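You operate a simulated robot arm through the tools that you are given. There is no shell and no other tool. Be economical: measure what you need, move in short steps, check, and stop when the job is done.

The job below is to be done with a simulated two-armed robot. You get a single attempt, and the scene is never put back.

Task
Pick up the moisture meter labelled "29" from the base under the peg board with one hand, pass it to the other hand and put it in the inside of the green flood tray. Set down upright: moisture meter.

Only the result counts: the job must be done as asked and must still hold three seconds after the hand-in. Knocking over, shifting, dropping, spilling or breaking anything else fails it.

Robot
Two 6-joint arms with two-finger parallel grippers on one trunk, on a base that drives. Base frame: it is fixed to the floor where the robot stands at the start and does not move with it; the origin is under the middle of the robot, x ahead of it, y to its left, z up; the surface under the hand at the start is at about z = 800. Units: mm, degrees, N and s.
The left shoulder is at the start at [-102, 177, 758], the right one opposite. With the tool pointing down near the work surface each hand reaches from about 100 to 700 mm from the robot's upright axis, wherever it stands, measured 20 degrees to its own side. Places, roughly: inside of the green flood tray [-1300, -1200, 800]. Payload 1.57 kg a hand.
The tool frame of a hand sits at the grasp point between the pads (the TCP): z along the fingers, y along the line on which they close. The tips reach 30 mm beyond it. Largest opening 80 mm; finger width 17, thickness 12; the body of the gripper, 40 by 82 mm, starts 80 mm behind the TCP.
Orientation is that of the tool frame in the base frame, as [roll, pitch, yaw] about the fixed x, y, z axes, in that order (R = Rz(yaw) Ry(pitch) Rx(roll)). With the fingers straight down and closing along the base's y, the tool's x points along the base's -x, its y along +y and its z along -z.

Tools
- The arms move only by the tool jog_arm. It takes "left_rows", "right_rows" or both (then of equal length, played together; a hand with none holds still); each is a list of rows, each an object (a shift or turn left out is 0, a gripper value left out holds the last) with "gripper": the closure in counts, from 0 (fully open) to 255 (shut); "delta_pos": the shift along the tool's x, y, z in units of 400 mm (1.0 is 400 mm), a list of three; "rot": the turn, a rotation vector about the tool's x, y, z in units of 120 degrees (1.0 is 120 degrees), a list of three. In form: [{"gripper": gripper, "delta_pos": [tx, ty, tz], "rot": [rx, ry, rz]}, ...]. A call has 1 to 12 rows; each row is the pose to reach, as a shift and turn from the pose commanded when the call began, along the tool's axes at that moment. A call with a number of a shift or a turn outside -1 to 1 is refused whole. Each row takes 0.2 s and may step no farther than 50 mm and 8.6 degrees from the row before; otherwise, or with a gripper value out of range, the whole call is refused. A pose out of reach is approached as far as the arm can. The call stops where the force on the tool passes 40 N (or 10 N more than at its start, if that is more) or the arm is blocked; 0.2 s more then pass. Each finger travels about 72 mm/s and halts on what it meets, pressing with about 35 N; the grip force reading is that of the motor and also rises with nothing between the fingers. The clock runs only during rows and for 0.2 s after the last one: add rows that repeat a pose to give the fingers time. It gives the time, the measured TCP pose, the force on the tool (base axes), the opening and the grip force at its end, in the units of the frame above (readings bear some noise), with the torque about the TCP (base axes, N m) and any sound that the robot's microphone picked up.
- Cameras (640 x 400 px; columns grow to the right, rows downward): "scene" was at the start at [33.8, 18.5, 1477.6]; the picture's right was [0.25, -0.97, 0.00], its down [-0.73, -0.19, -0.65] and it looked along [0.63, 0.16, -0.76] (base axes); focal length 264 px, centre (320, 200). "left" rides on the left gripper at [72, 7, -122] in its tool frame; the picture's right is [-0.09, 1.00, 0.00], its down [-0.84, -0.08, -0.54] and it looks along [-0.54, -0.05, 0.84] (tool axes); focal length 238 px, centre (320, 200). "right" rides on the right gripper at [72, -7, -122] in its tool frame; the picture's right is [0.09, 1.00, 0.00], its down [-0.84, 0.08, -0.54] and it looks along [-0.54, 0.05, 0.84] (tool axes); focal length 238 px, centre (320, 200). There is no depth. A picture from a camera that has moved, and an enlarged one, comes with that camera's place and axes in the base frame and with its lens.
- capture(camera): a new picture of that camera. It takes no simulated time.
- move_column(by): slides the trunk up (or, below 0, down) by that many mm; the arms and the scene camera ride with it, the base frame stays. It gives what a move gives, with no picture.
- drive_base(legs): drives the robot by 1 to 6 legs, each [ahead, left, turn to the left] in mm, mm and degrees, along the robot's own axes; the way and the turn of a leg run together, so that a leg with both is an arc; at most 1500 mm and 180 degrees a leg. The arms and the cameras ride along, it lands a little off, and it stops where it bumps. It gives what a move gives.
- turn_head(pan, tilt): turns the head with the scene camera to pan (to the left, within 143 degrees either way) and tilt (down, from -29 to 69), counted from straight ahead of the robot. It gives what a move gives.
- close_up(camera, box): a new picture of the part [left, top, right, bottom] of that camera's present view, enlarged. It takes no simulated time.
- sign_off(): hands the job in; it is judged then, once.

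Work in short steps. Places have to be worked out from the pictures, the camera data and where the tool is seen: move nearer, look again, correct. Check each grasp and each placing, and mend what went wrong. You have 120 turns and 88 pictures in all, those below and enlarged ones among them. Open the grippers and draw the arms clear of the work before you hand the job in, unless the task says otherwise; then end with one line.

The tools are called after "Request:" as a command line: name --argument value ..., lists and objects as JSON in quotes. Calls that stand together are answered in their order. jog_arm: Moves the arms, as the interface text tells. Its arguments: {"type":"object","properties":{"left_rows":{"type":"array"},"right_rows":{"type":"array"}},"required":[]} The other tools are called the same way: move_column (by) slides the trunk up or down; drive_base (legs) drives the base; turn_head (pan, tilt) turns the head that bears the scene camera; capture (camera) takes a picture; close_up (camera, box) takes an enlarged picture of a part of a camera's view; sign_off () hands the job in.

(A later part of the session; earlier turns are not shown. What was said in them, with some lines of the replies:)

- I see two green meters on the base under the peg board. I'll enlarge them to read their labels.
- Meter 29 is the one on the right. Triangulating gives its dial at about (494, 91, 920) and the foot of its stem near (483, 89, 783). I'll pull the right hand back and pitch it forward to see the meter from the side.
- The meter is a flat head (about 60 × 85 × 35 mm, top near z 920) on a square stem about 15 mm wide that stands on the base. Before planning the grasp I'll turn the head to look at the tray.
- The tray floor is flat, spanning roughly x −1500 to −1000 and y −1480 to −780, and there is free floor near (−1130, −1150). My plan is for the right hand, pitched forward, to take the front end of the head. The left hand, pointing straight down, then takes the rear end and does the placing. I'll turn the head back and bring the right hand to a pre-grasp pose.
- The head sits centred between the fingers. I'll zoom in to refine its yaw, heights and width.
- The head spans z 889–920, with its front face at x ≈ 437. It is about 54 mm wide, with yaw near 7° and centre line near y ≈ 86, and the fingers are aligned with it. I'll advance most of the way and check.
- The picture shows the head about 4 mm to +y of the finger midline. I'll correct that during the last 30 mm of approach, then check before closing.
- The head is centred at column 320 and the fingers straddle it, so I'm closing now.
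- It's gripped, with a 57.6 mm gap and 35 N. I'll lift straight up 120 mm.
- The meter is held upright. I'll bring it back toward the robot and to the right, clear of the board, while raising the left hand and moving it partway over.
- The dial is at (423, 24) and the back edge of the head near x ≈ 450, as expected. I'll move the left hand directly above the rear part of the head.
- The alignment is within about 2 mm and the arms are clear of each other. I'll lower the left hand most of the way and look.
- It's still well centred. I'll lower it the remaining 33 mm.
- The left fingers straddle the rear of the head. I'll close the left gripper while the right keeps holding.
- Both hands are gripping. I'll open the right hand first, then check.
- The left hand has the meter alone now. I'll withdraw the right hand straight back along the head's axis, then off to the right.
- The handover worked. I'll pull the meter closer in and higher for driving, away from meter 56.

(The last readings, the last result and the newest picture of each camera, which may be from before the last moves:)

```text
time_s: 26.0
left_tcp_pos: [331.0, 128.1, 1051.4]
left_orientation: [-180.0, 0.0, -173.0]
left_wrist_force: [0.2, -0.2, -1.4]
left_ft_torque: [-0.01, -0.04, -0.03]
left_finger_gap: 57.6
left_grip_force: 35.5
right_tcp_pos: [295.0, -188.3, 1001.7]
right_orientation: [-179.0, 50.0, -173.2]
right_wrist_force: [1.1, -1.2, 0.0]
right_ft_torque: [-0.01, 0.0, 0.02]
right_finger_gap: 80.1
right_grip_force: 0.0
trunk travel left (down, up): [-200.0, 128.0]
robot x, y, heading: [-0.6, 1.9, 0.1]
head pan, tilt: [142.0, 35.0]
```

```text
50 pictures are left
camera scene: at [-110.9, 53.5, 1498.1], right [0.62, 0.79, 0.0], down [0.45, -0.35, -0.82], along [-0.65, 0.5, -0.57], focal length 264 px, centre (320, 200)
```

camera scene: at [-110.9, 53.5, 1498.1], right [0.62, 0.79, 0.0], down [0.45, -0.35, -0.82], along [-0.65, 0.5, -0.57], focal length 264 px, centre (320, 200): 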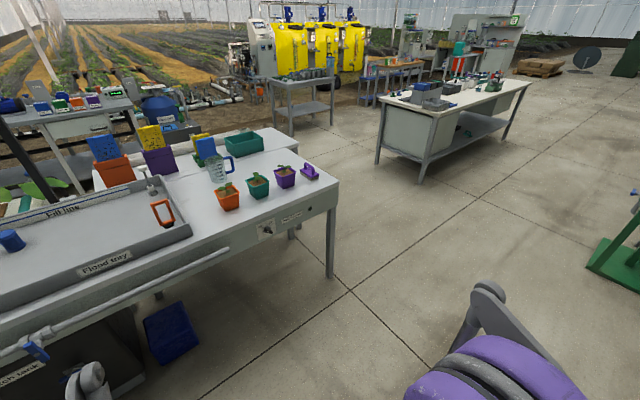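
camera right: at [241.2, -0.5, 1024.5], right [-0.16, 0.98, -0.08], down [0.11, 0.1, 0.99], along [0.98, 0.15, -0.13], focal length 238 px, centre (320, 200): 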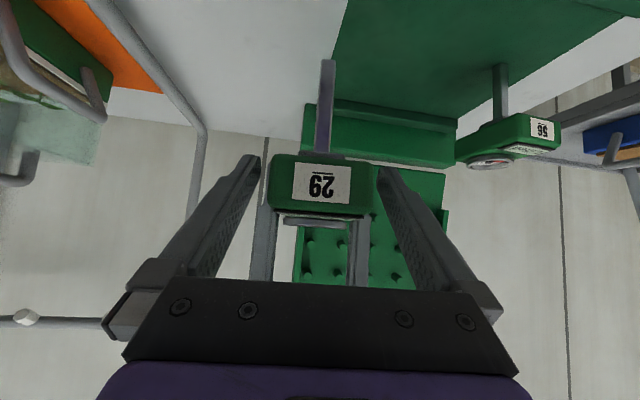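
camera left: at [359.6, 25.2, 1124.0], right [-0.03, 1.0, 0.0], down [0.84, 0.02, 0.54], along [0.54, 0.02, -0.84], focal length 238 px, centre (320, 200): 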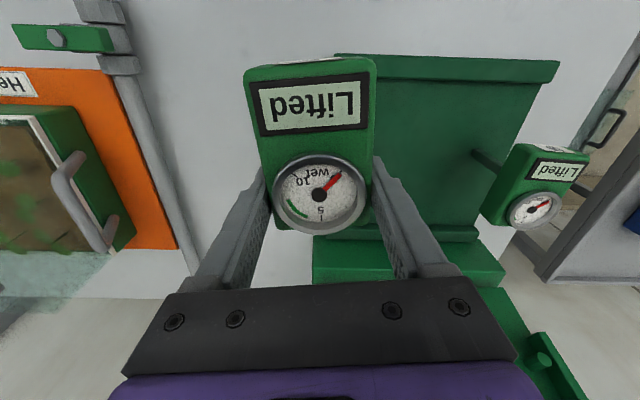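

The aisle between the two benches is clear: bench fronts are at about x ≈ 225 and x ≈ −950, and there's nothing on the floor. I'll back up to mid-aisle, turn around, and check.

Request:
drive_base --legs '[[-365, 0, 0], [0, 0, -90], [0, 0, -90]]'

Request:
turn_head --pan 40 --tilt 35

Request:
capture --camera "scene"

Request:
capture --camera "left"

```text
time_s: 36.1
left_tcp_pos: [-697.1, -121.2, 1051.2]
left_orientation: [-179.9, -0.1, 5.7]
left_wrist_force: [-0.1, -0.1, -0.9]
left_ft_torque: [0.03, 0.02, 0.0]
left_finger_gap: 57.6
left_grip_force: 34.7
right_tcp_pos: [-655.0, 194.1, 1003.6]
right_orientation: [-178.9, 50.0, 5.5]
right_wrist_force: [-0.8, -0.4, 0.0]
right_ft_torque: [0.0, -0.01, -0.04]
right_finger_gap: 80.0
right_grip_force: 0.0
trunk travel left (down, up): [-200.0, 128.0]
robot x, y, heading: [-365.6, -2.7, 178.9]
head pan, tilt: [142.0, 35.0]
```

```text
time_s: 37.9
left_tcp_pos: [-696.7, -121.8, 1050.5]
left_orientation: [-179.9, 0.1, 5.6]
left_wrist_force: [-0.7, 0.3, -1.0]
left_ft_torque: [0.0, 0.03, 0.0]
left_finger_gap: 57.3
left_grip_force: 35.0
right_tcp_pos: [-654.9, 194.1, 1003.1]
right_orientation: [-178.9, 50.0, 5.5]
right_wrist_force: [-0.2, 0.8, 0.0]
right_ft_torque: [0.0, -0.03, -0.05]
right_finger_gap: 80.1
right_grip_force: 0.0
trunk travel left (down, up): [-200.0, 128.0]
robot x, y, heading: [-363.2, 1.4, 178.9]
head pan, tilt: [40.0, 35.0]
```

```text
49 pictures are left
camera scene: at [-396.2, -56.7, 1498.1], right [-0.63, 0.78, 0.0], down [0.45, 0.36, -0.82], along [-0.64, -0.51, -0.57], focal length 264 px, centre (320, 200)
```

scene: 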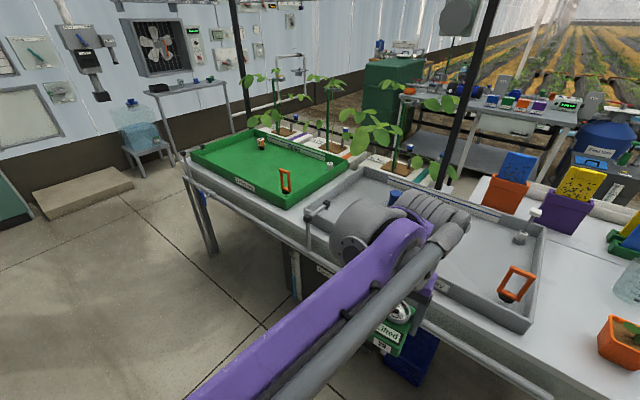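

```text
48 pictures are left
camera left: at [-623.6, -119.3, 1173.4], right [0.01, -1.0, 0.0], down [-0.84, -0.01, 0.54], along [-0.54, 0.0, -0.84], focal length 238 px, centre (320, 200)
```

left: 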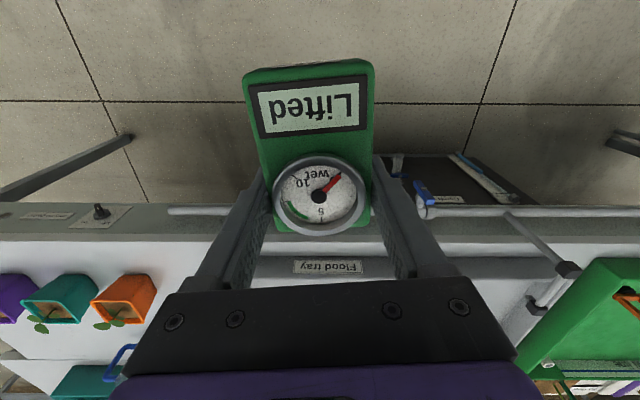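

The meter is steady in the grip and the aisle is open. I'll strafe left to bring the tray in front of me.

Request:
drive_base --legs '[[0, 1020, 1]]'

Request:
turn_head --pan 0 --tilt 45

Request:
capture --camera "scene"

Request:
capture --camera "left"

Request:
capture --camera "right"

```text
time_s: 47.1
left_tcp_pos: [-709.8, -1138.9, 1049.7]
left_orientation: [-180.0, 0.0, 6.5]
left_wrist_force: [0.2, -0.1, -0.7]
left_ft_torque: [-0.01, 0.02, 0.02]
left_finger_gap: 57.3
left_grip_force: 34.9
right_tcp_pos: [-673.1, -824.6, 1003.8]
right_orientation: [-178.9, 50.0, 6.4]
right_wrist_force: [-0.5, 0.8, -0.4]
right_ft_torque: [0.01, -0.01, 0.01]
right_finger_gap: 79.8
right_grip_force: 0.0
trunk travel left (down, up): [-200.0, 128.0]
robot x, y, heading: [-375.5, -1013.8, 179.5]
head pan, tilt: [40.0, 35.0]
```

```text
time_s: 48.1
left_tcp_pos: [-710.4, -1140.4, 1050.9]
left_orientation: [-179.9, 0.0, 6.5]
left_wrist_force: [-0.7, 0.7, -1.2]
left_ft_torque: [-0.01, 0.03, -0.01]
left_finger_gap: 57.7
left_grip_force: 34.9
right_tcp_pos: [-673.0, -824.5, 1003.3]
right_orientation: [-178.9, 50.0, 6.4]
right_wrist_force: [0.4, 0.1, -0.3]
right_ft_torque: [0.0, 0.0, 0.0]
right_finger_gap: 79.8
right_grip_force: 0.0
trunk travel left (down, up): [-200.0, 128.0]
robot x, y, heading: [-383.6, -1016.6, 179.6]
head pan, tilt: [0.0, 45.0]
```

```text
47 pictures are left
camera scene: at [-424.0, -1014.5, 1483.3], right [0.01, 1.0, 0.0], down [0.71, 0.0, -0.71], along [-0.71, 0.0, -0.71], focal length 264 px, centre (320, 200)
```

scene: 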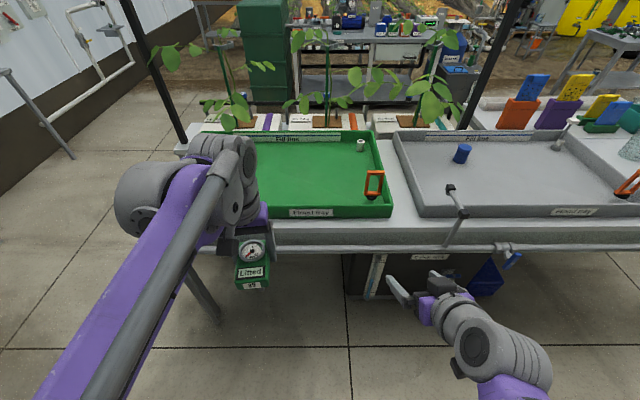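

```text
46 pictures are left
camera left: at [-636.8, -1137.4, 1173.4], right [0.02, -1.0, 0.0], down [-0.84, -0.02, 0.54], along [-0.54, -0.01, -0.84], focal length 238 px, centre (320, 200)
```

left: 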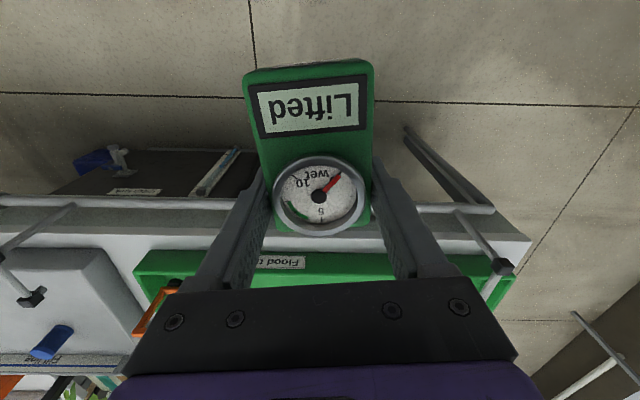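

```text
45 pictures are left
camera right: at [-535.6, -804.5, 1027.6], right [0.15, -0.98, -0.08], down [-0.11, -0.1, 0.99], along [-0.98, -0.14, -0.13], focal length 238 px, centre (320, 200)
```

right: 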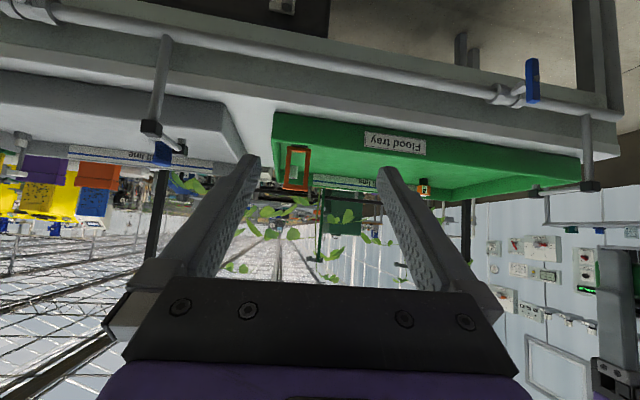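

The tray is straight ahead, its front rim at about x ≈ −1000 and its floor free around (−1130, −1150). The stem bottom, at about z ≈ 943, clears the rim. I'll drive 235 mm ahead.

Request:
drive_base --legs '[[235, 0, 0]]'

Request:
capture --camera "scene"

Request:
capture --camera "left"

Request:
capture --camera "right"

```text
time_s: 49.9
left_tcp_pos: [-941.7, -1137.4, 1051.9]
left_orientation: [-179.9, 0.0, 6.6]
left_wrist_force: [-0.4, 0.7, -0.2]
left_ft_torque: [0.04, 0.02, 0.01]
left_finger_gap: 57.6
left_grip_force: 34.9
right_tcp_pos: [-905.8, -822.6, 1003.4]
right_orientation: [-178.9, 50.0, 6.5]
right_wrist_force: [-1.0, -0.5, 0.4]
right_ft_torque: [-0.01, -0.01, -0.01]
right_finger_gap: 80.0
right_grip_force: 0.1
trunk travel left (down, up): [-200.0, 128.0]
robot x, y, heading: [-614.5, -1011.7, 179.9]
head pan, tilt: [0.0, 45.0]
```

```text
44 pictures are left
camera scene: at [-656.6, -1013.0, 1483.3], right [0.01, 1.0, 0.0], down [0.71, 0.0, -0.71], along [-0.71, 0.0, -0.71], focal length 264 px, centre (320, 200)
```

scene: 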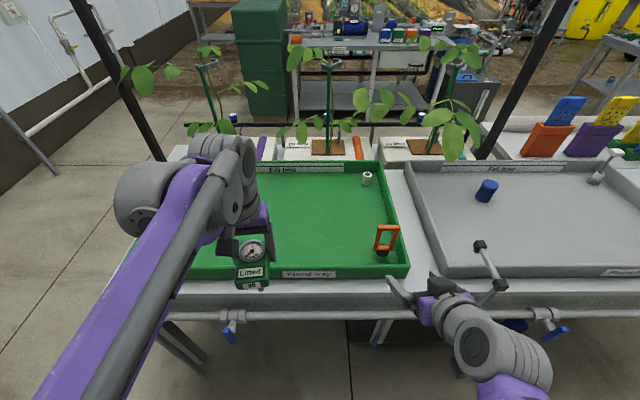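

```text
43 pictures are left
camera left: at [-869.1, -1136.2, 1173.3], right [0.02, -1.0, 0.0], down [-0.84, -0.02, 0.54], along [-0.54, -0.01, -0.84], focal length 238 px, centre (320, 200)
```

left: 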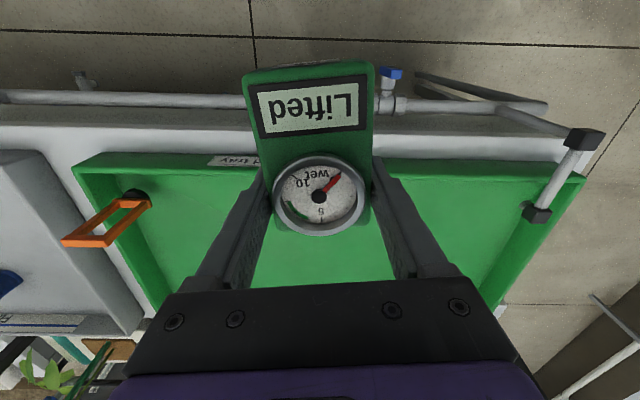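

```text
42 pictures are left
camera right: at [-768.3, -803.2, 1027.5], right [0.16, -0.98, -0.08], down [-0.11, -0.1, 0.99], along [-0.98, -0.14, -0.13], focal length 238 px, centre (320, 200)
```

right: 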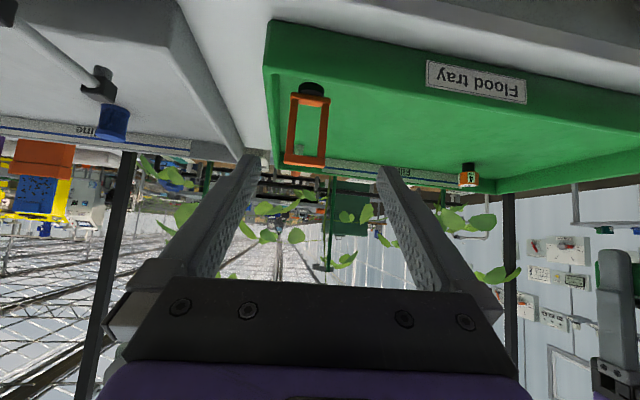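

The hand is over the tray front and everything is clear. I'll extend the left hand 238 mm forward at the same height, over the free floor.

Request:
jog_arm --left_rows '[{"delta_pos": [-0.09, -0.007, 0]}, {"delta_pos": [-0.19, -0.015, 0]}, {"delta_pos": [-0.29, -0.023, 0]}, {"delta_pos": [-0.39, -0.031, 0]}, {"delta_pos": [-0.49, -0.04, 0]}, {"delta_pos": [-0.593, -0.0485, 0]}]'

Request:
capture --camera "scene"

Request:
capture --camera "left"

Request:
capture --camera "right"

```text
time_s: 51.3
left_tcp_pos: [-1180.8, -1148.5, 1049.7]
left_orientation: [180.0, 0.0, 6.6]
left_wrist_force: [0.5, -0.3, -1.6]
left_ft_torque: [0.04, -0.01, 0.01]
left_finger_gap: 57.6
left_grip_force: 34.8
right_tcp_pos: [-907.5, -822.0, 1003.0]
right_orientation: [-178.9, 49.9, 6.5]
right_wrist_force: [-0.7, -0.5, 0.4]
right_ft_torque: [-0.02, -0.03, -0.02]
right_finger_gap: 79.9
right_grip_force: 0.1
trunk travel left (down, up): [-200.0, 128.0]
robot x, y, heading: [-612.4, -1013.4, 179.8]
head pan, tilt: [0.0, 45.0]
```

```text
41 pictures are left
camera scene: at [-658.5, -1013.2, 1483.2], right [0.01, 1.0, 0.0], down [0.71, 0.0, -0.71], along [-0.71, 0.0, -0.71], focal length 264 px, centre (320, 200)
```

scene: 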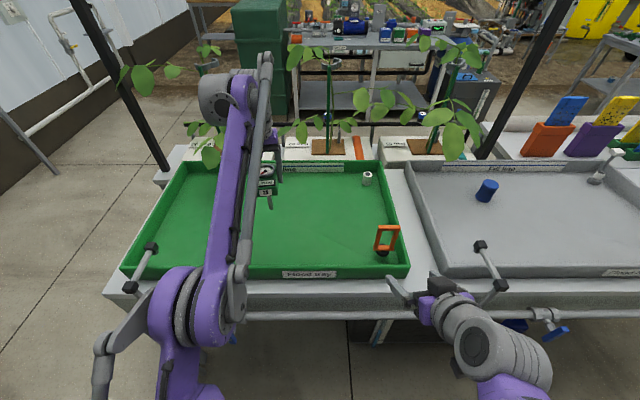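

```text
40 pictures are left
camera left: at [-1108.2, -1145.3, 1172.0], right [0.02, -1.0, 0.0], down [-0.84, -0.02, 0.54], along [-0.54, -0.01, -0.84], focal length 238 px, centre (320, 200)
```

left: 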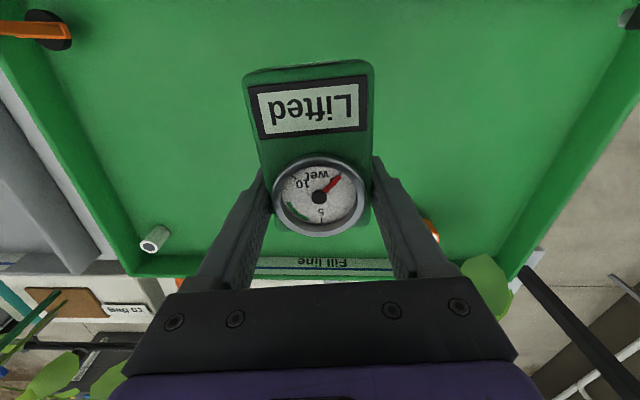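

```text
39 pictures are left
camera right: at [-769.8, -803.4, 1027.4], right [0.16, -0.98, -0.08], down [-0.12, -0.1, 0.99], along [-0.98, -0.15, -0.13], focal length 238 px, centre (320, 200)
```

right: 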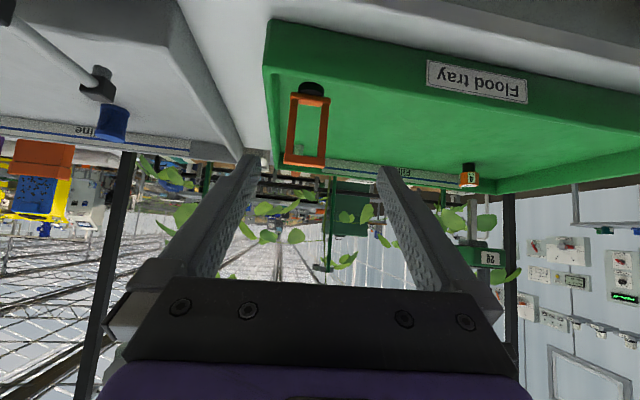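

The meter hangs over the open floor of the tray. I'll lower it 95 mm, leaving roughly 30 mm to go.

Request:
jog_arm --left_rows '[{"delta_pos": [0, 0, 0.06]}, {"delta_pos": [0, 0, 0.12]}, {"delta_pos": [0, 0, 0.18]}, {"delta_pos": [0, 0, 0.2375]}]'

Request:
close_up --camera "scene" --box '[200, 140, 340, 240]'

Request:
close_up --camera "right" --box '[400, 60, 640, 260]'

```text
time_s: 52.3
left_tcp_pos: [-1179.2, -1146.8, 954.1]
left_orientation: [180.0, -0.1, 6.7]
left_wrist_force: [1.0, -0.6, -1.2]
left_ft_torque: [0.03, 0.0, 0.01]
left_finger_gap: 57.7
left_grip_force: 34.7
right_tcp_pos: [-905.7, -822.2, 1003.7]
right_orientation: [-178.8, 49.9, 6.5]
right_wrist_force: [0.2, 0.4, 0.2]
right_ft_torque: [0.01, 0.03, 0.0]
right_finger_gap: 80.0
right_grip_force: 0.1
trunk travel left (down, up): [-200.0, 128.0]
robot x, y, heading: [-615.3, -1012.1, 179.5]
head pan, tilt: [0.0, 45.0]
```

```text
4.00 times, centred on (270, 190) of scene
camera zoom: at [-656.2, -1013.1, 1483.3], right [0.01, 1.0, 0.0], down [0.71, 0.0, -0.71], along [-0.71, 0.0, -0.71], focal length 1057 px, centre (520, 240)
```

zoom: 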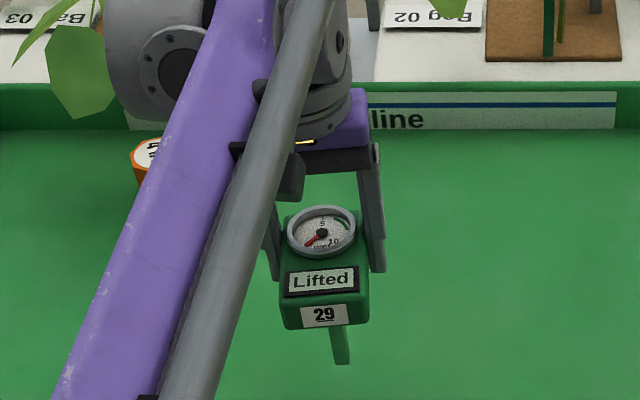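

```text
2.00 times, centred on (520, 160) of right
camera zoom: at [-768.0, -803.2, 1027.6], right [0.16, -0.98, -0.08], down [-0.11, -0.1, 0.99], along [-0.98, -0.14, -0.13], focal length 477 px, centre (-80, 280)
```

zoom: 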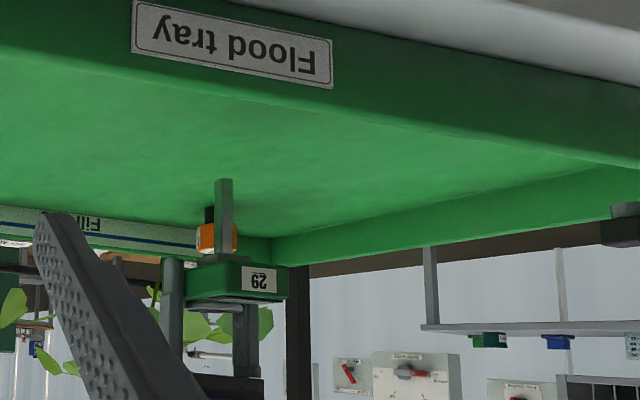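

The stem bottom is at about z ≈ 848, upright and over empty floor. I'll lower it 28 mm and look again.

Request:
jog_arm --left_rows '[{"delta_pos": [0, 0, 0.035]}, {"delta_pos": [0, 0, 0.07]}]'

Request:
close_up --camera "right" --box '[440, 80, 600, 230]'

Request:
close_up --camera "scene" --box '[230, 170, 320, 250]'

```text
time_s: 52.9
left_tcp_pos: [-1179.3, -1147.6, 928.1]
left_orientation: [-180.0, -0.1, 6.6]
left_wrist_force: [-0.2, 0.2, -1.0]
left_ft_torque: [0.0, 0.02, -0.02]
left_finger_gap: 57.7
left_grip_force: 34.8
right_tcp_pos: [-906.2, -822.7, 1003.3]
right_orientation: [-178.9, 50.0, 6.5]
right_wrist_force: [-0.1, -0.1, 0.9]
right_ft_torque: [0.0, 0.04, 0.0]
right_finger_gap: 79.9
right_grip_force: 0.0
trunk travel left (down, up): [-200.0, 128.0]
robot x, y, heading: [-613.5, -1008.6, 179.7]
head pan, tilt: [0.0, 45.0]
```

```text
2.67 times, centred on (520, 155) of right
camera zoom: at [-767.9, -803.2, 1027.6], right [0.16, -0.98, -0.08], down [-0.11, -0.1, 0.99], along [-0.98, -0.14, -0.13], focal length 636 px, centre (-213, 320)
```

zoom: 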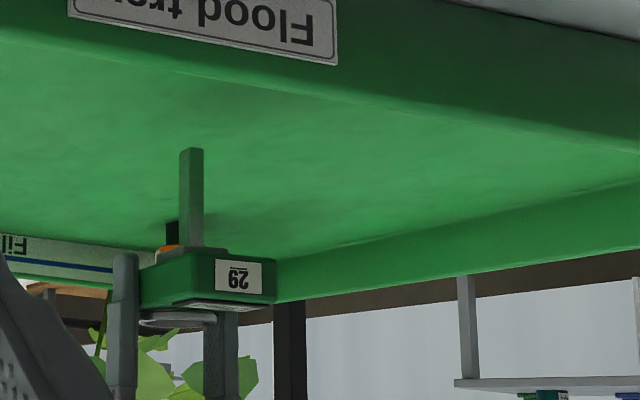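

```text
5.00 times, centred on (275, 210) of scene
camera zoom: at [-656.0, -1013.0, 1483.3], right [0.01, 1.0, 0.0], down [0.71, 0.0, -0.71], along [-0.71, 0.0, -0.71], focal length 1321 px, centre (545, 150)
```

zoom: 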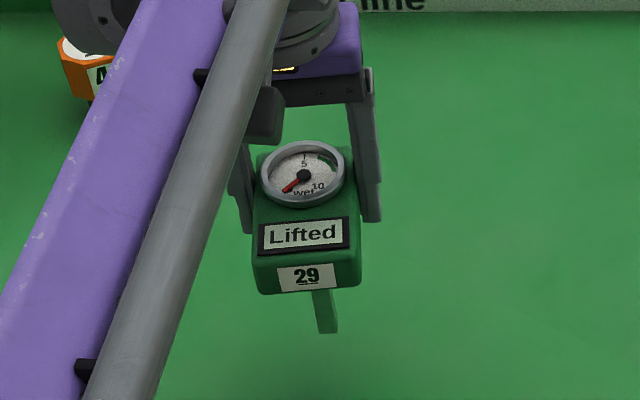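

The stem bottom is now near z ≈ 821. I'll go down in small steps and watch the force.

Request:
jog_arm --left_rows '[{"delta_pos": [0, 0, 0.005]}, {"delta_pos": [0, 0, 0.01]}, {"delta_pos": [0, 0, 0.015]}, {"delta_pos": [0, 0, 0.02]}]'

```text
time_s: 53.9
left_tcp_pos: [-1179.9, -1146.9, 919.3]
left_orientation: [180.0, 0.0, 6.7]
left_wrist_force: [1.1, -0.6, -1.7]
left_ft_torque: [-0.02, 0.01, 0.01]
left_finger_gap: 57.5
left_grip_force: 34.9
right_tcp_pos: [-906.1, -822.1, 1004.1]
right_orientation: [-178.9, 49.9, 6.5]
right_wrist_force: [-0.2, 0.7, 0.3]
right_ft_torque: [0.01, 0.02, -0.03]
right_finger_gap: 80.2
right_grip_force: 0.0
trunk travel left (down, up): [-200.0, 128.0]
robot x, y, heading: [-609.6, -1012.4, 179.8]
head pan, tilt: [0.0, 45.0]
```

No contact yet, so I continue down in 1.5 mm rows.

Request:
jog_arm --left_rows '[{"delta_pos": [0, 0, 0.004]}, {"delta_pos": [0, 0, 0.008]}, {"delta_pos": [0, 0, 0.012]}]'

Request:
close_up --camera "right" --box '[440, 80, 600, 230]'

```text
time_s: 54.7
left_tcp_pos: [-1179.2, -1146.7, 913.7]
left_orientation: [180.0, 0.0, 6.6]
left_wrist_force: [0.4, 0.3, -1.4]
left_ft_torque: [0.02, 0.04, -0.01]
left_finger_gap: 57.5
left_grip_force: 34.9
right_tcp_pos: [-906.6, -822.8, 1002.2]
right_orientation: [-178.9, 49.9, 6.6]
right_wrist_force: [-0.4, -0.1, 0.1]
right_ft_torque: [-0.02, 0.0, 0.03]
right_finger_gap: 79.9
right_grip_force: 0.0
trunk travel left (down, up): [-200.0, 128.0]
robot x, y, heading: [-607.6, -1009.2, 179.6]
head pan, tilt: [0.0, 45.0]
```

```text
2.67 times, centred on (520, 155) of right
camera zoom: at [-767.9, -803.2, 1027.6], right [0.16, -0.98, -0.08], down [-0.11, -0.1, 0.99], along [-0.98, -0.14, -0.13], focal length 636 px, centre (-213, 320)
```

zoom: 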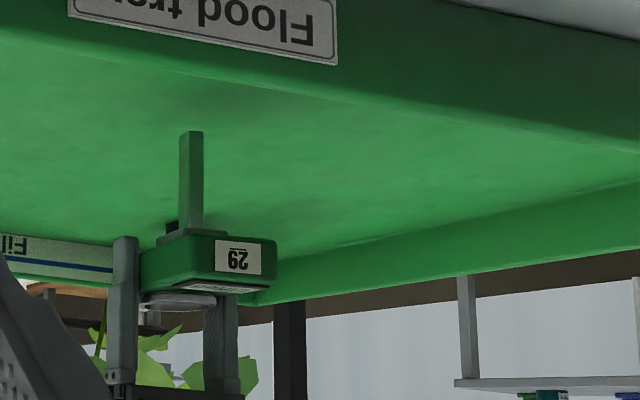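

The stem bottom is near z ≈ 807 and there's still no contact force. I keep going gently.

Request:
jog_arm --left_rows '[{"delta_pos": [0, 0, 0.004]}, {"delta_pos": [0, 0, 0.008]}, {"delta_pos": [0, 0, 0.01]}]'

```text
time_s: 55.5
left_tcp_pos: [-1179.2, -1147.5, 911.3]
left_orientation: [179.9, 0.1, 6.7]
left_wrist_force: [-0.1, 0.1, -1.7]
left_ft_torque: [0.02, 0.01, -0.04]
left_finger_gap: 57.3
left_grip_force: 35.4
right_tcp_pos: [-906.6, -822.8, 1004.1]
right_orientation: [-178.8, 49.9, 6.5]
right_wrist_force: [-0.1, 0.2, 0.1]
right_ft_torque: [0.05, 0.0, -0.01]
right_finger_gap: 79.9
right_grip_force: 0.0
trunk travel left (down, up): [-200.0, 128.0]
robot x, y, heading: [-613.6, -1011.7, 179.7]
head pan, tilt: [0.0, 45.0]
```

Still nothing, so another 4 mm.

Request:
jog_arm --left_rows '[{"delta_pos": [0, 0, 0.003]}, {"delta_pos": [0, 0, 0.006]}, {"delta_pos": [0, 0, 0.01]}]'

```text
time_s: 56.3
left_tcp_pos: [-1179.3, -1145.8, 906.1]
left_orientation: [179.9, 0.0, 6.6]
left_wrist_force: [-0.6, 0.0, -0.8]
left_ft_torque: [-0.01, 0.04, -0.01]
left_finger_gap: 57.5
left_grip_force: 35.2
right_tcp_pos: [-904.3, -822.5, 1003.4]
right_orientation: [-178.9, 50.0, 6.5]
right_wrist_force: [-0.4, -0.7, -0.7]
right_ft_torque: [0.0, -0.04, 0.0]
right_finger_gap: 79.8
right_grip_force: 0.1
trunk travel left (down, up): [-200.0, 128.0]
robot x, y, heading: [-611.6, -1013.0, 179.7]
head pan, tilt: [0.0, 45.0]
```

Stem bottom is about z ≈ 800, with no contact yet. I go down another 4 mm.

Request:
jog_arm --left_rows '[{"delta_pos": [0, 0, 0.003]}, {"delta_pos": [0, 0, 0.006]}, {"delta_pos": [0, 0, 0.01]}]'

Request:
close_up --camera "right" --box '[460, 80, 560, 180]'

```text
time_s: 57.1
left_tcp_pos: [-1178.4, -1145.9, 902.6]
left_orientation: [179.9, 0.0, 6.6]
left_wrist_force: [-0.5, 0.1, -2.0]
left_ft_torque: [0.0, 0.0, -0.02]
left_finger_gap: 57.5
left_grip_force: 34.7
right_tcp_pos: [-905.3, -822.5, 1003.3]
right_orientation: [-178.9, 50.0, 6.5]
right_wrist_force: [0.3, 0.8, -0.3]
right_ft_torque: [0.01, -0.02, -0.02]
right_finger_gap: 79.7
right_grip_force: 0.1
trunk travel left (down, up): [-200.0, 128.0]
robot x, y, heading: [-612.2, -1015.3, 180.0]
head pan, tilt: [0.0, 45.0]
```

```text
4.00 times, centred on (510, 130) of right
camera zoom: at [-767.9, -803.2, 1027.6], right [0.16, -0.98, -0.08], down [-0.11, -0.1, 0.99], along [-0.98, -0.14, -0.13], focal length 953 px, centre (-440, 480)
```

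zoom: 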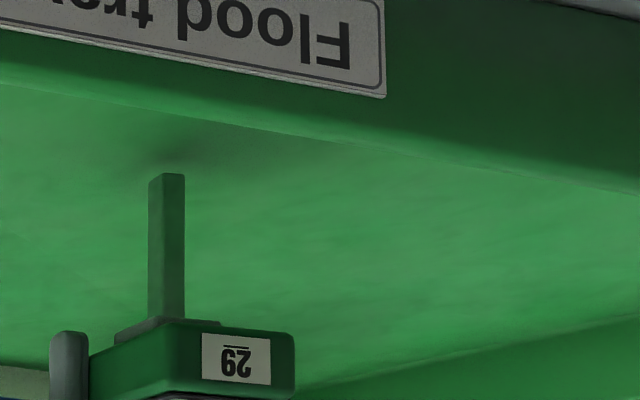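

A contact shadow is closing in on the stem tip, so the floor is only a few mm away. I continue.

Request:
jog_arm --left_rows '[{"delta_pos": [0, 0, 0.003]}, {"delta_pos": [0, 0, 0.006]}, {"delta_pos": [0, 0, 0.009]}]'

```text
time_s: 57.9
left_tcp_pos: [-1180.1, -1146.3, 899.0]
left_orientation: [-180.0, 0.0, 6.7]
left_wrist_force: [-0.6, -0.5, -1.3]
left_ft_torque: [-0.02, 0.01, 0.0]
left_finger_gap: 57.4
left_grip_force: 35.4
right_tcp_pos: [-905.9, -823.0, 1003.6]
right_orientation: [-178.9, 50.1, 6.5]
right_wrist_force: [0.3, -0.1, 0.1]
right_ft_torque: [0.0, 0.0, -0.01]
right_finger_gap: 79.7
right_grip_force: 0.1
trunk travel left (down, up): [-200.0, 128.0]
robot x, y, heading: [-610.1, -1013.5, 179.8]
head pan, tilt: [0.0, 45.0]
```

Still free, so another 4 mm.

Request:
jog_arm --left_rows '[{"delta_pos": [0, 0, 0.003]}, {"delta_pos": [0, 0, 0.006]}, {"delta_pos": [0, 0, 0.009]}]'

Request:
close_up --camera "right" --box '[460, 80, 560, 180]'

```text
time_s: 58.7
left_tcp_pos: [-1179.6, -1146.9, 896.3]
left_orientation: [-180.0, 0.0, 6.6]
left_wrist_force: [-0.1, 0.0, -0.6]
left_ft_torque: [-0.01, 0.02, -0.02]
left_finger_gap: 57.7
left_grip_force: 35.4
right_tcp_pos: [-906.6, -822.1, 1002.3]
right_orientation: [-178.9, 50.0, 6.5]
right_wrist_force: [-0.6, 0.8, -0.3]
right_ft_torque: [-0.01, -0.03, -0.01]
right_finger_gap: 80.0
right_grip_force: 0.1
trunk travel left (down, up): [-200.0, 128.0]
robot x, y, heading: [-613.7, -1014.6, 179.9]
head pan, tilt: [0.0, 45.0]
```

```text
4.00 times, centred on (510, 130) of right
camera zoom: at [-767.9, -803.2, 1027.6], right [0.16, -0.98, -0.08], down [-0.11, -0.1, 0.99], along [-0.98, -0.14, -0.13], focal length 953 px, centre (-440, 480)
```

zoom: 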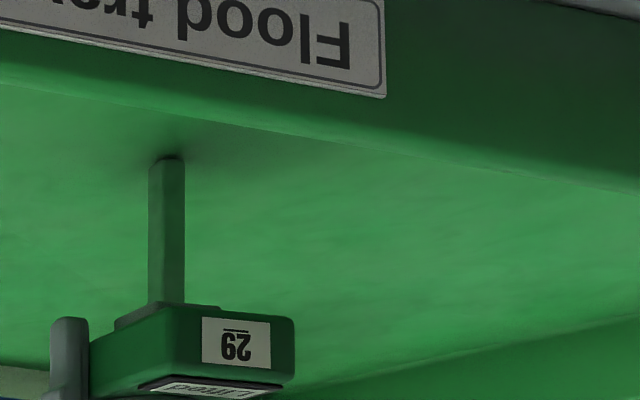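

The shadow has almost reached the tip, so I take 1 mm steps now.

Request:
jog_arm --left_rows '[{"delta_pos": [0, 0, 0.002]}, {"delta_pos": [0, 0, 0.004]}, {"delta_pos": [0, 0, 0.004]}]'

```text
time_s: 59.5
left_tcp_pos: [-1179.2, -1146.2, 894.0]
left_orientation: [180.0, -0.1, 6.6]
left_wrist_force: [-1.0, -0.5, -0.9]
left_ft_torque: [-0.01, 0.02, -0.03]
left_finger_gap: 57.4
left_grip_force: 35.1
right_tcp_pos: [-905.4, -823.0, 1004.0]
right_orientation: [-178.8, 50.0, 6.6]
right_wrist_force: [0.2, -0.4, -0.1]
right_ft_torque: [0.0, -0.01, -0.03]
right_finger_gap: 80.2
right_grip_force: 0.1
trunk travel left (down, up): [-200.0, 128.0]
robot x, y, heading: [-610.7, -1012.8, 179.7]
head pan, tilt: [0.0, 45.0]
```

Still no contact; another 1.6 mm.

Request:
jog_arm --left_rows '[{"delta_pos": [0, 0, 0.002]}, {"delta_pos": [0, 0, 0.004]}, {"delta_pos": [0, 0, 0.004]}]'

Request:
close_up --camera "right" --box '[480, 90, 530, 140]'

```text
time_s: 60.3
left_tcp_pos: [-1178.8, -1146.3, 893.2]
left_orientation: [-180.0, 0.1, 6.7]
left_wrist_force: [-8.6, 0.6, 25.8]
left_ft_torque: [0.07, 0.29, -0.02]
left_finger_gap: 57.4
left_grip_force: 35.2
right_tcp_pos: [-905.6, -822.4, 1004.7]
right_orientation: [-178.9, 50.0, 6.5]
right_wrist_force: [-0.8, -0.2, 0.3]
right_ft_torque: [-0.01, 0.0, 0.03]
right_finger_gap: 80.1
right_grip_force: 0.2
trunk travel left (down, up): [-200.0, 128.0]
robot x, y, heading: [-612.1, -1015.5, 179.5]
head pan, tilt: [0.0, 45.0]
```

```text
8.00 times, centred on (505, 115) of right
camera zoom: at [-767.0, -802.8, 1027.8], right [0.16, -0.98, -0.08], down [-0.11, -0.1, 0.99], along [-0.98, -0.14, -0.13], focal length 1907 px, centre (-1160, 880)
```

zoom: 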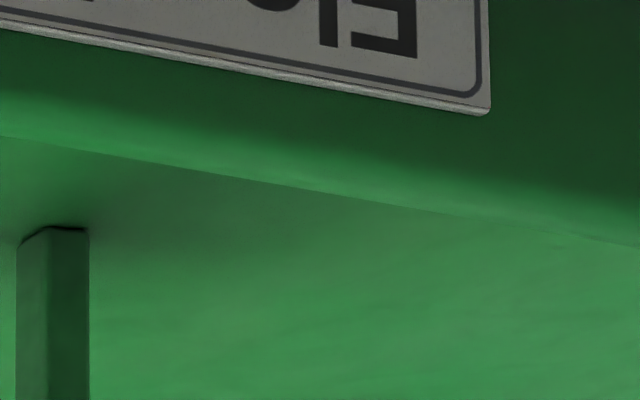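

Contact: 26 N upward on the tool. I'll ease off by 0.6 mm so it rests lightly.

Request:
jog_arm --left_rows '[{"delta_pos": [0, 0, -0.0015]}, {"delta_pos": [0, 0, -0.0015]}]'

```text
time_s: 60.9
left_tcp_pos: [-1178.4, -1147.1, 894.4]
left_orientation: [180.0, 0.1, 6.6]
left_wrist_force: [-11.4, -0.6, 26.7]
left_ft_torque: [0.04, 0.51, 0.04]
left_finger_gap: 57.8
left_grip_force: 34.9
right_tcp_pos: [-905.0, -822.4, 1002.5]
right_orientation: [-178.9, 49.9, 6.6]
right_wrist_force: [-0.6, -0.1, -0.5]
right_ft_torque: [0.0, 0.01, -0.04]
right_finger_gap: 79.9
right_grip_force: 0.1
trunk travel left (down, up): [-200.0, 128.0]
robot x, y, heading: [-607.5, -1011.1, 179.6]
head pan, tilt: [0.0, 45.0]
```

The force hasn't dropped, so I ease up another 0.8 mm.

Request:
jog_arm --left_rows '[{"delta_pos": [0, 0, -0.002]}, {"delta_pos": [0, 0, -0.002]}, {"delta_pos": [0, 0, -0.002]}]'

```text
time_s: 61.7
left_tcp_pos: [-1178.9, -1145.9, 893.0]
left_orientation: [180.0, -0.2, 6.6]
left_wrist_force: [-0.1, 0.6, 1.8]
left_ft_torque: [0.07, -0.13, 0.0]
left_finger_gap: 57.6
left_grip_force: 35.0
right_tcp_pos: [-904.6, -823.4, 1003.9]
right_orientation: [-178.9, 50.0, 6.5]
right_wrist_force: [0.7, -0.3, 0.4]
right_ft_torque: [0.01, -0.02, 0.02]
right_finger_gap: 80.0
right_grip_force: 0.0
trunk travel left (down, up): [-200.0, 128.0]
robot x, y, heading: [-607.3, -1014.0, 179.6]
head pan, tilt: [0.0, 45.0]
```

The contact is now light (about 2 N). I'll check that the meter is still upright before releasing.

Request:
close_up --camera "right" --box '[460, 90, 560, 190]'

Request:
close_up --camera "scene" --box '[230, 170, 320, 250]'

Request:
capture --camera "left"

```text
4.00 times, centred on (510, 140) of right
camera zoom: at [-767.5, -803.1, 1027.5], right [0.16, -0.98, -0.08], down [-0.11, -0.1, 0.99], along [-0.98, -0.14, -0.13], focal length 953 px, centre (-440, 440)
```

zoom: 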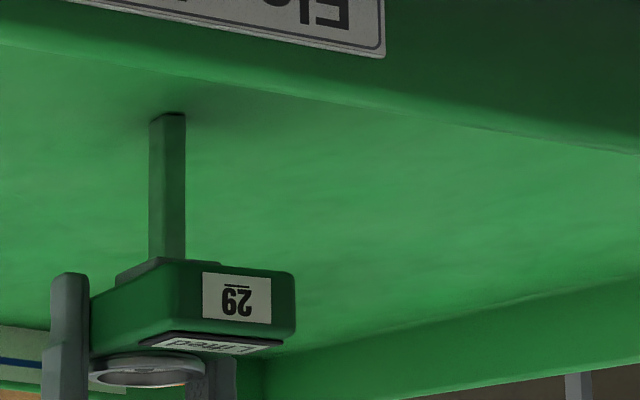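

```text
5.00 times, centred on (275, 210) of scene
camera zoom: at [-655.5, -1012.8, 1483.2], right [0.01, 1.0, 0.0], down [0.71, 0.0, -0.71], along [-0.71, 0.0, -0.71], focal length 1321 px, centre (545, 150)
```

zoom: 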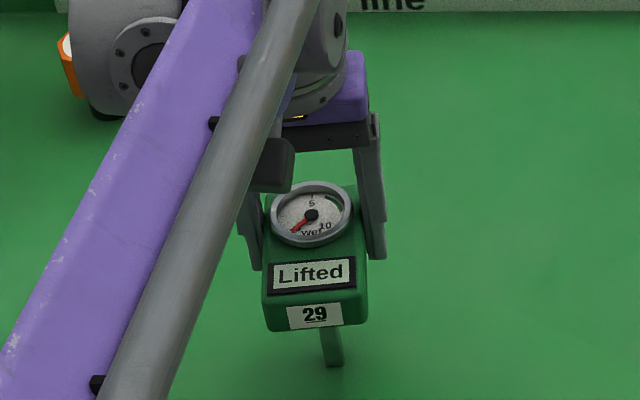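

```text
28 pictures are left
camera left: at [-1105.9, -1144.1, 1016.4], right [0.02, -1.0, 0.0], down [-0.84, -0.02, 0.54], along [-0.54, -0.01, -0.84], focal length 238 px, centre (320, 200)
```

left: 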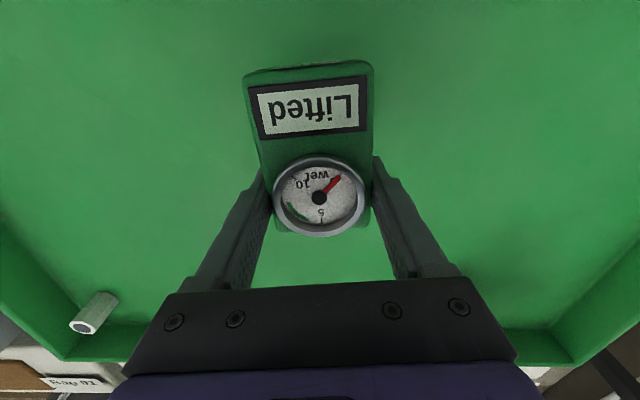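

The pose in the grip is unchanged and the stem sits flat on the tray floor. I'll open slightly first and check that it stands.

Request:
jog_arm --left_rows '[{"gripper": 62}, {"gripper": 45}, {"gripper": 45}]'

Request:
capture --camera "left"

```text
time_s: 62.5
left_tcp_pos: [-1179.6, -1146.7, 893.6]
left_orientation: [180.0, 0.0, 6.6]
left_wrist_force: [0.7, 0.1, 0.2]
left_ft_torque: [0.0, 0.03, 0.0]
left_finger_gap: 65.8
left_grip_force: 0.1
right_tcp_pos: [-905.6, -822.3, 1004.2]
right_orientation: [-178.9, 49.9, 6.5]
right_wrist_force: [0.0, -0.3, 0.1]
right_ft_torque: [0.02, 0.0, -0.02]
right_finger_gap: 79.9
right_grip_force: 0.2
trunk travel left (down, up): [-200.0, 128.0]
robot x, y, heading: [-609.2, -1012.3, 180.0]
head pan, tilt: [0.0, 45.0]
```

```text
27 pictures are left
camera left: at [-1106.4, -1144.3, 1016.7], right [0.02, -1.0, 0.0], down [-0.84, -0.02, 0.54], along [-0.54, -0.01, -0.84], focal length 238 px, centre (320, 200)
```

left: 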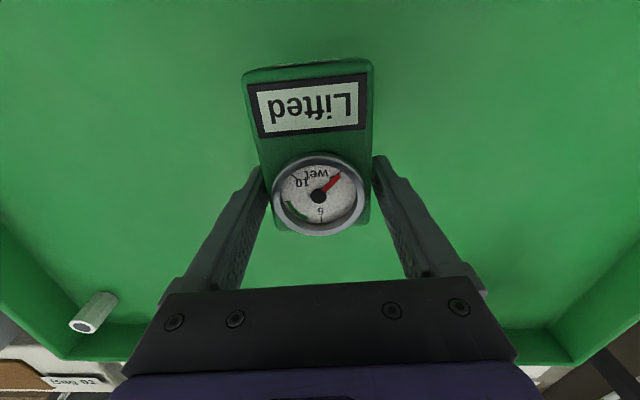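

It stands on its own. I'll open fully, then raise straight up.

Request:
jog_arm --left_rows '[{"gripper": 0}, {"gripper": 0}, {"gripper": 0}]'

Request:
capture --camera "left"

```text
time_s: 63.3
left_tcp_pos: [-1178.4, -1146.4, 894.3]
left_orientation: [-179.9, 0.0, 6.6]
left_wrist_force: [0.8, 0.5, 0.4]
left_ft_torque: [0.0, 0.0, -0.02]
left_finger_gap: 80.0
left_grip_force: 0.0
right_tcp_pos: [-906.1, -822.1, 1003.2]
right_orientation: [-178.9, 50.0, 6.5]
right_wrist_force: [0.8, 0.7, 0.2]
right_ft_torque: [-0.01, 0.02, 0.0]
right_finger_gap: 80.0
right_grip_force: 0.1
trunk travel left (down, up): [-200.0, 128.0]
robot x, y, heading: [-609.8, -1011.3, 179.6]
head pan, tilt: [0.0, 45.0]
```

```text
26 pictures are left
camera left: at [-1106.4, -1144.3, 1016.7], right [0.02, -1.0, 0.0], down [-0.84, -0.02, 0.54], along [-0.54, -0.01, -0.84], focal length 238 px, centre (320, 200)
```

left: 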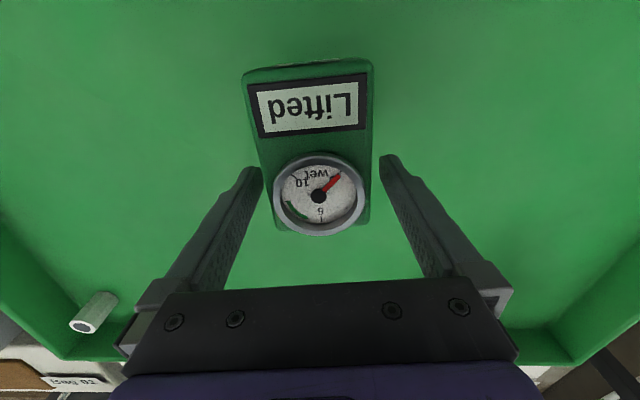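

It's stable and the fingers are clear on both sides. I'll raise straight up 150 mm, then draw back toward the robot.

Request:
jog_arm --left_rows '[{"delta_pos": [0, 0, -0.04]}, {"delta_pos": [0, 0, -0.1]}, {"delta_pos": [0, 0, -0.2]}, {"delta_pos": [0, 0, -0.3]}, {"delta_pos": [0, 0, -0.4]}, {"delta_pos": [0.1, 0, -0.42]}, {"delta_pos": [0.2, 0, -0.42]}, {"delta_pos": [0.3, 0, -0.42]}, {"delta_pos": [0.4, 0, -0.42]}, {"delta_pos": [0.5, 0, -0.42]}, {"delta_pos": [0.6, 0, -0.42]}]'

Request:
capture --camera "scene"

Request:
close_up --camera "right" --box '[440, 80, 600, 230]'

```text
time_s: 65.7
left_tcp_pos: [-1098.5, -1107.5, 1138.5]
left_orientation: [-180.0, -0.1, 6.6]
left_wrist_force: [0.6, 0.8, -0.1]
left_ft_torque: [0.01, 0.02, 0.0]
left_finger_gap: 80.1
left_grip_force: 0.1
left hand out of reach, approached as far as the arm can: row 6, 7, 8, 9, 10, 11
right_tcp_pos: [-906.3, -822.8, 1004.4]
right_orientation: [-178.9, 49.9, 6.6]
right_wrist_force: [0.0, 0.2, 0.1]
right_ft_torque: [0.0, -0.01, -0.01]
right_finger_gap: 80.1
right_grip_force: 0.1
trunk travel left (down, up): [-200.0, 128.0]
robot x, y, heading: [-606.7, -1016.7, 179.8]
head pan, tilt: [0.0, 45.0]
```

```text
25 pictures are left
camera scene: at [-656.1, -1013.1, 1483.3], right [0.01, 1.0, 0.0], down [0.71, 0.0, -0.71], along [-0.71, 0.0, -0.71], focal length 264 px, centre (320, 200)
```

scene: 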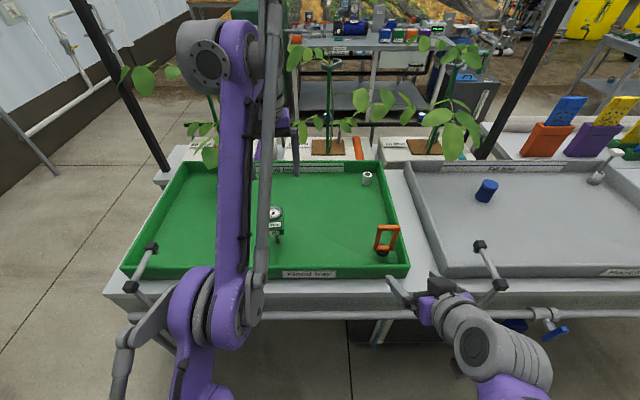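

```text
2.67 times, centred on (520, 155) of right
camera zoom: at [-767.9, -803.2, 1027.6], right [0.16, -0.98, -0.08], down [-0.11, -0.1, 0.99], along [-0.98, -0.14, -0.13], focal length 636 px, centre (-213, 320)
```

zoom: 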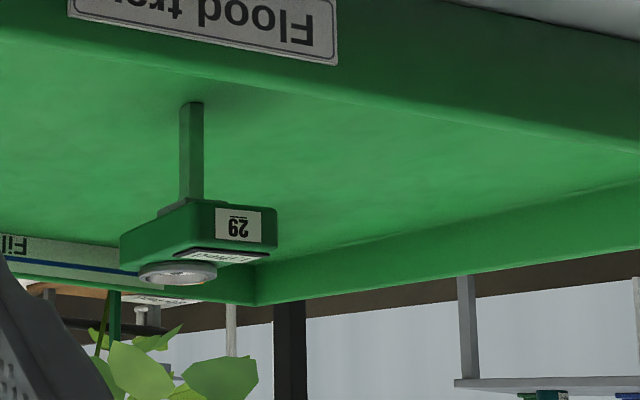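

The meter stands upright in the tray, released. I'll back the robot away so the arms are clear of the work, then take a final look.

Request:
drive_base --legs '[[-230, 0, 0]]'

Request:
capture --camera "scene"

Request:
close_up --camera "scene" --box '[180, 100, 420, 250]'

```text
time_s: 67.4
left_tcp_pos: [-871.6, -1108.4, 1137.9]
left_orientation: [180.0, 0.0, 6.7]
left_wrist_force: [-0.5, 0.9, -0.3]
left_ft_torque: [-0.01, 0.04, 0.0]
left_finger_gap: 80.0
left_grip_force: 0.1
right_tcp_pos: [-676.5, -824.2, 1003.9]
right_orientation: [-178.8, 50.1, 6.4]
right_wrist_force: [0.6, 0.3, -0.1]
right_ft_torque: [0.0, 0.0, -0.01]
right_finger_gap: 79.7
right_grip_force: 0.1
trunk travel left (down, up): [-200.0, 128.0]
robot x, y, heading: [-380.6, -1011.9, 179.7]
head pan, tilt: [0.0, 45.0]
```

```text
23 pictures are left
camera scene: at [-427.5, -1014.3, 1483.3], right [0.01, 1.0, 0.0], down [0.71, 0.0, -0.71], along [-0.71, 0.0, -0.71], focal length 264 px, centre (320, 200)
```

scene: 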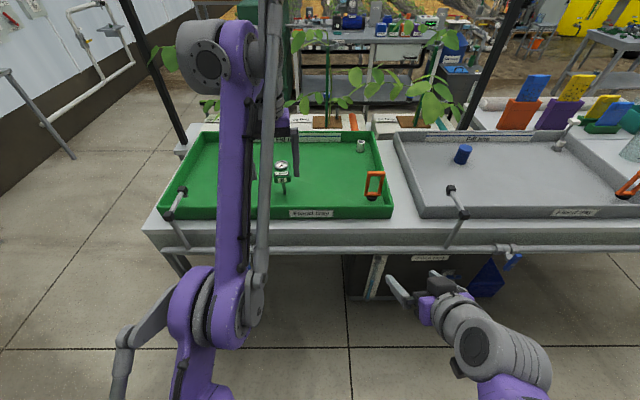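

```text
2.67 times, centred on (300, 175) of scene
camera zoom: at [-427.5, -1014.3, 1483.3], right [0.01, 1.0, 0.0], down [0.71, 0.0, -0.71], along [-0.71, 0.0, -0.71], focal length 705 px, centre (373, 267)
```

zoom: 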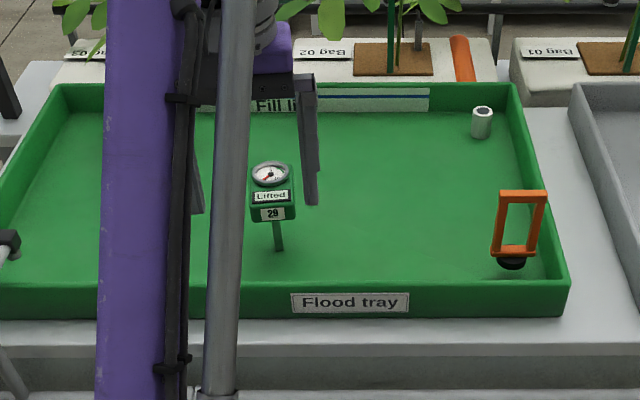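

The meter stands upright in the green tray, both grippers are open, and the arms are clear of the work. I'm handing in.

Request:
sign_off

```text
The job is handed in.
```

Moisture meter "29" is standing upright inside the green flood tray; the right hand picked it up and passed it to the left, which set it down, and the job has been handed in.
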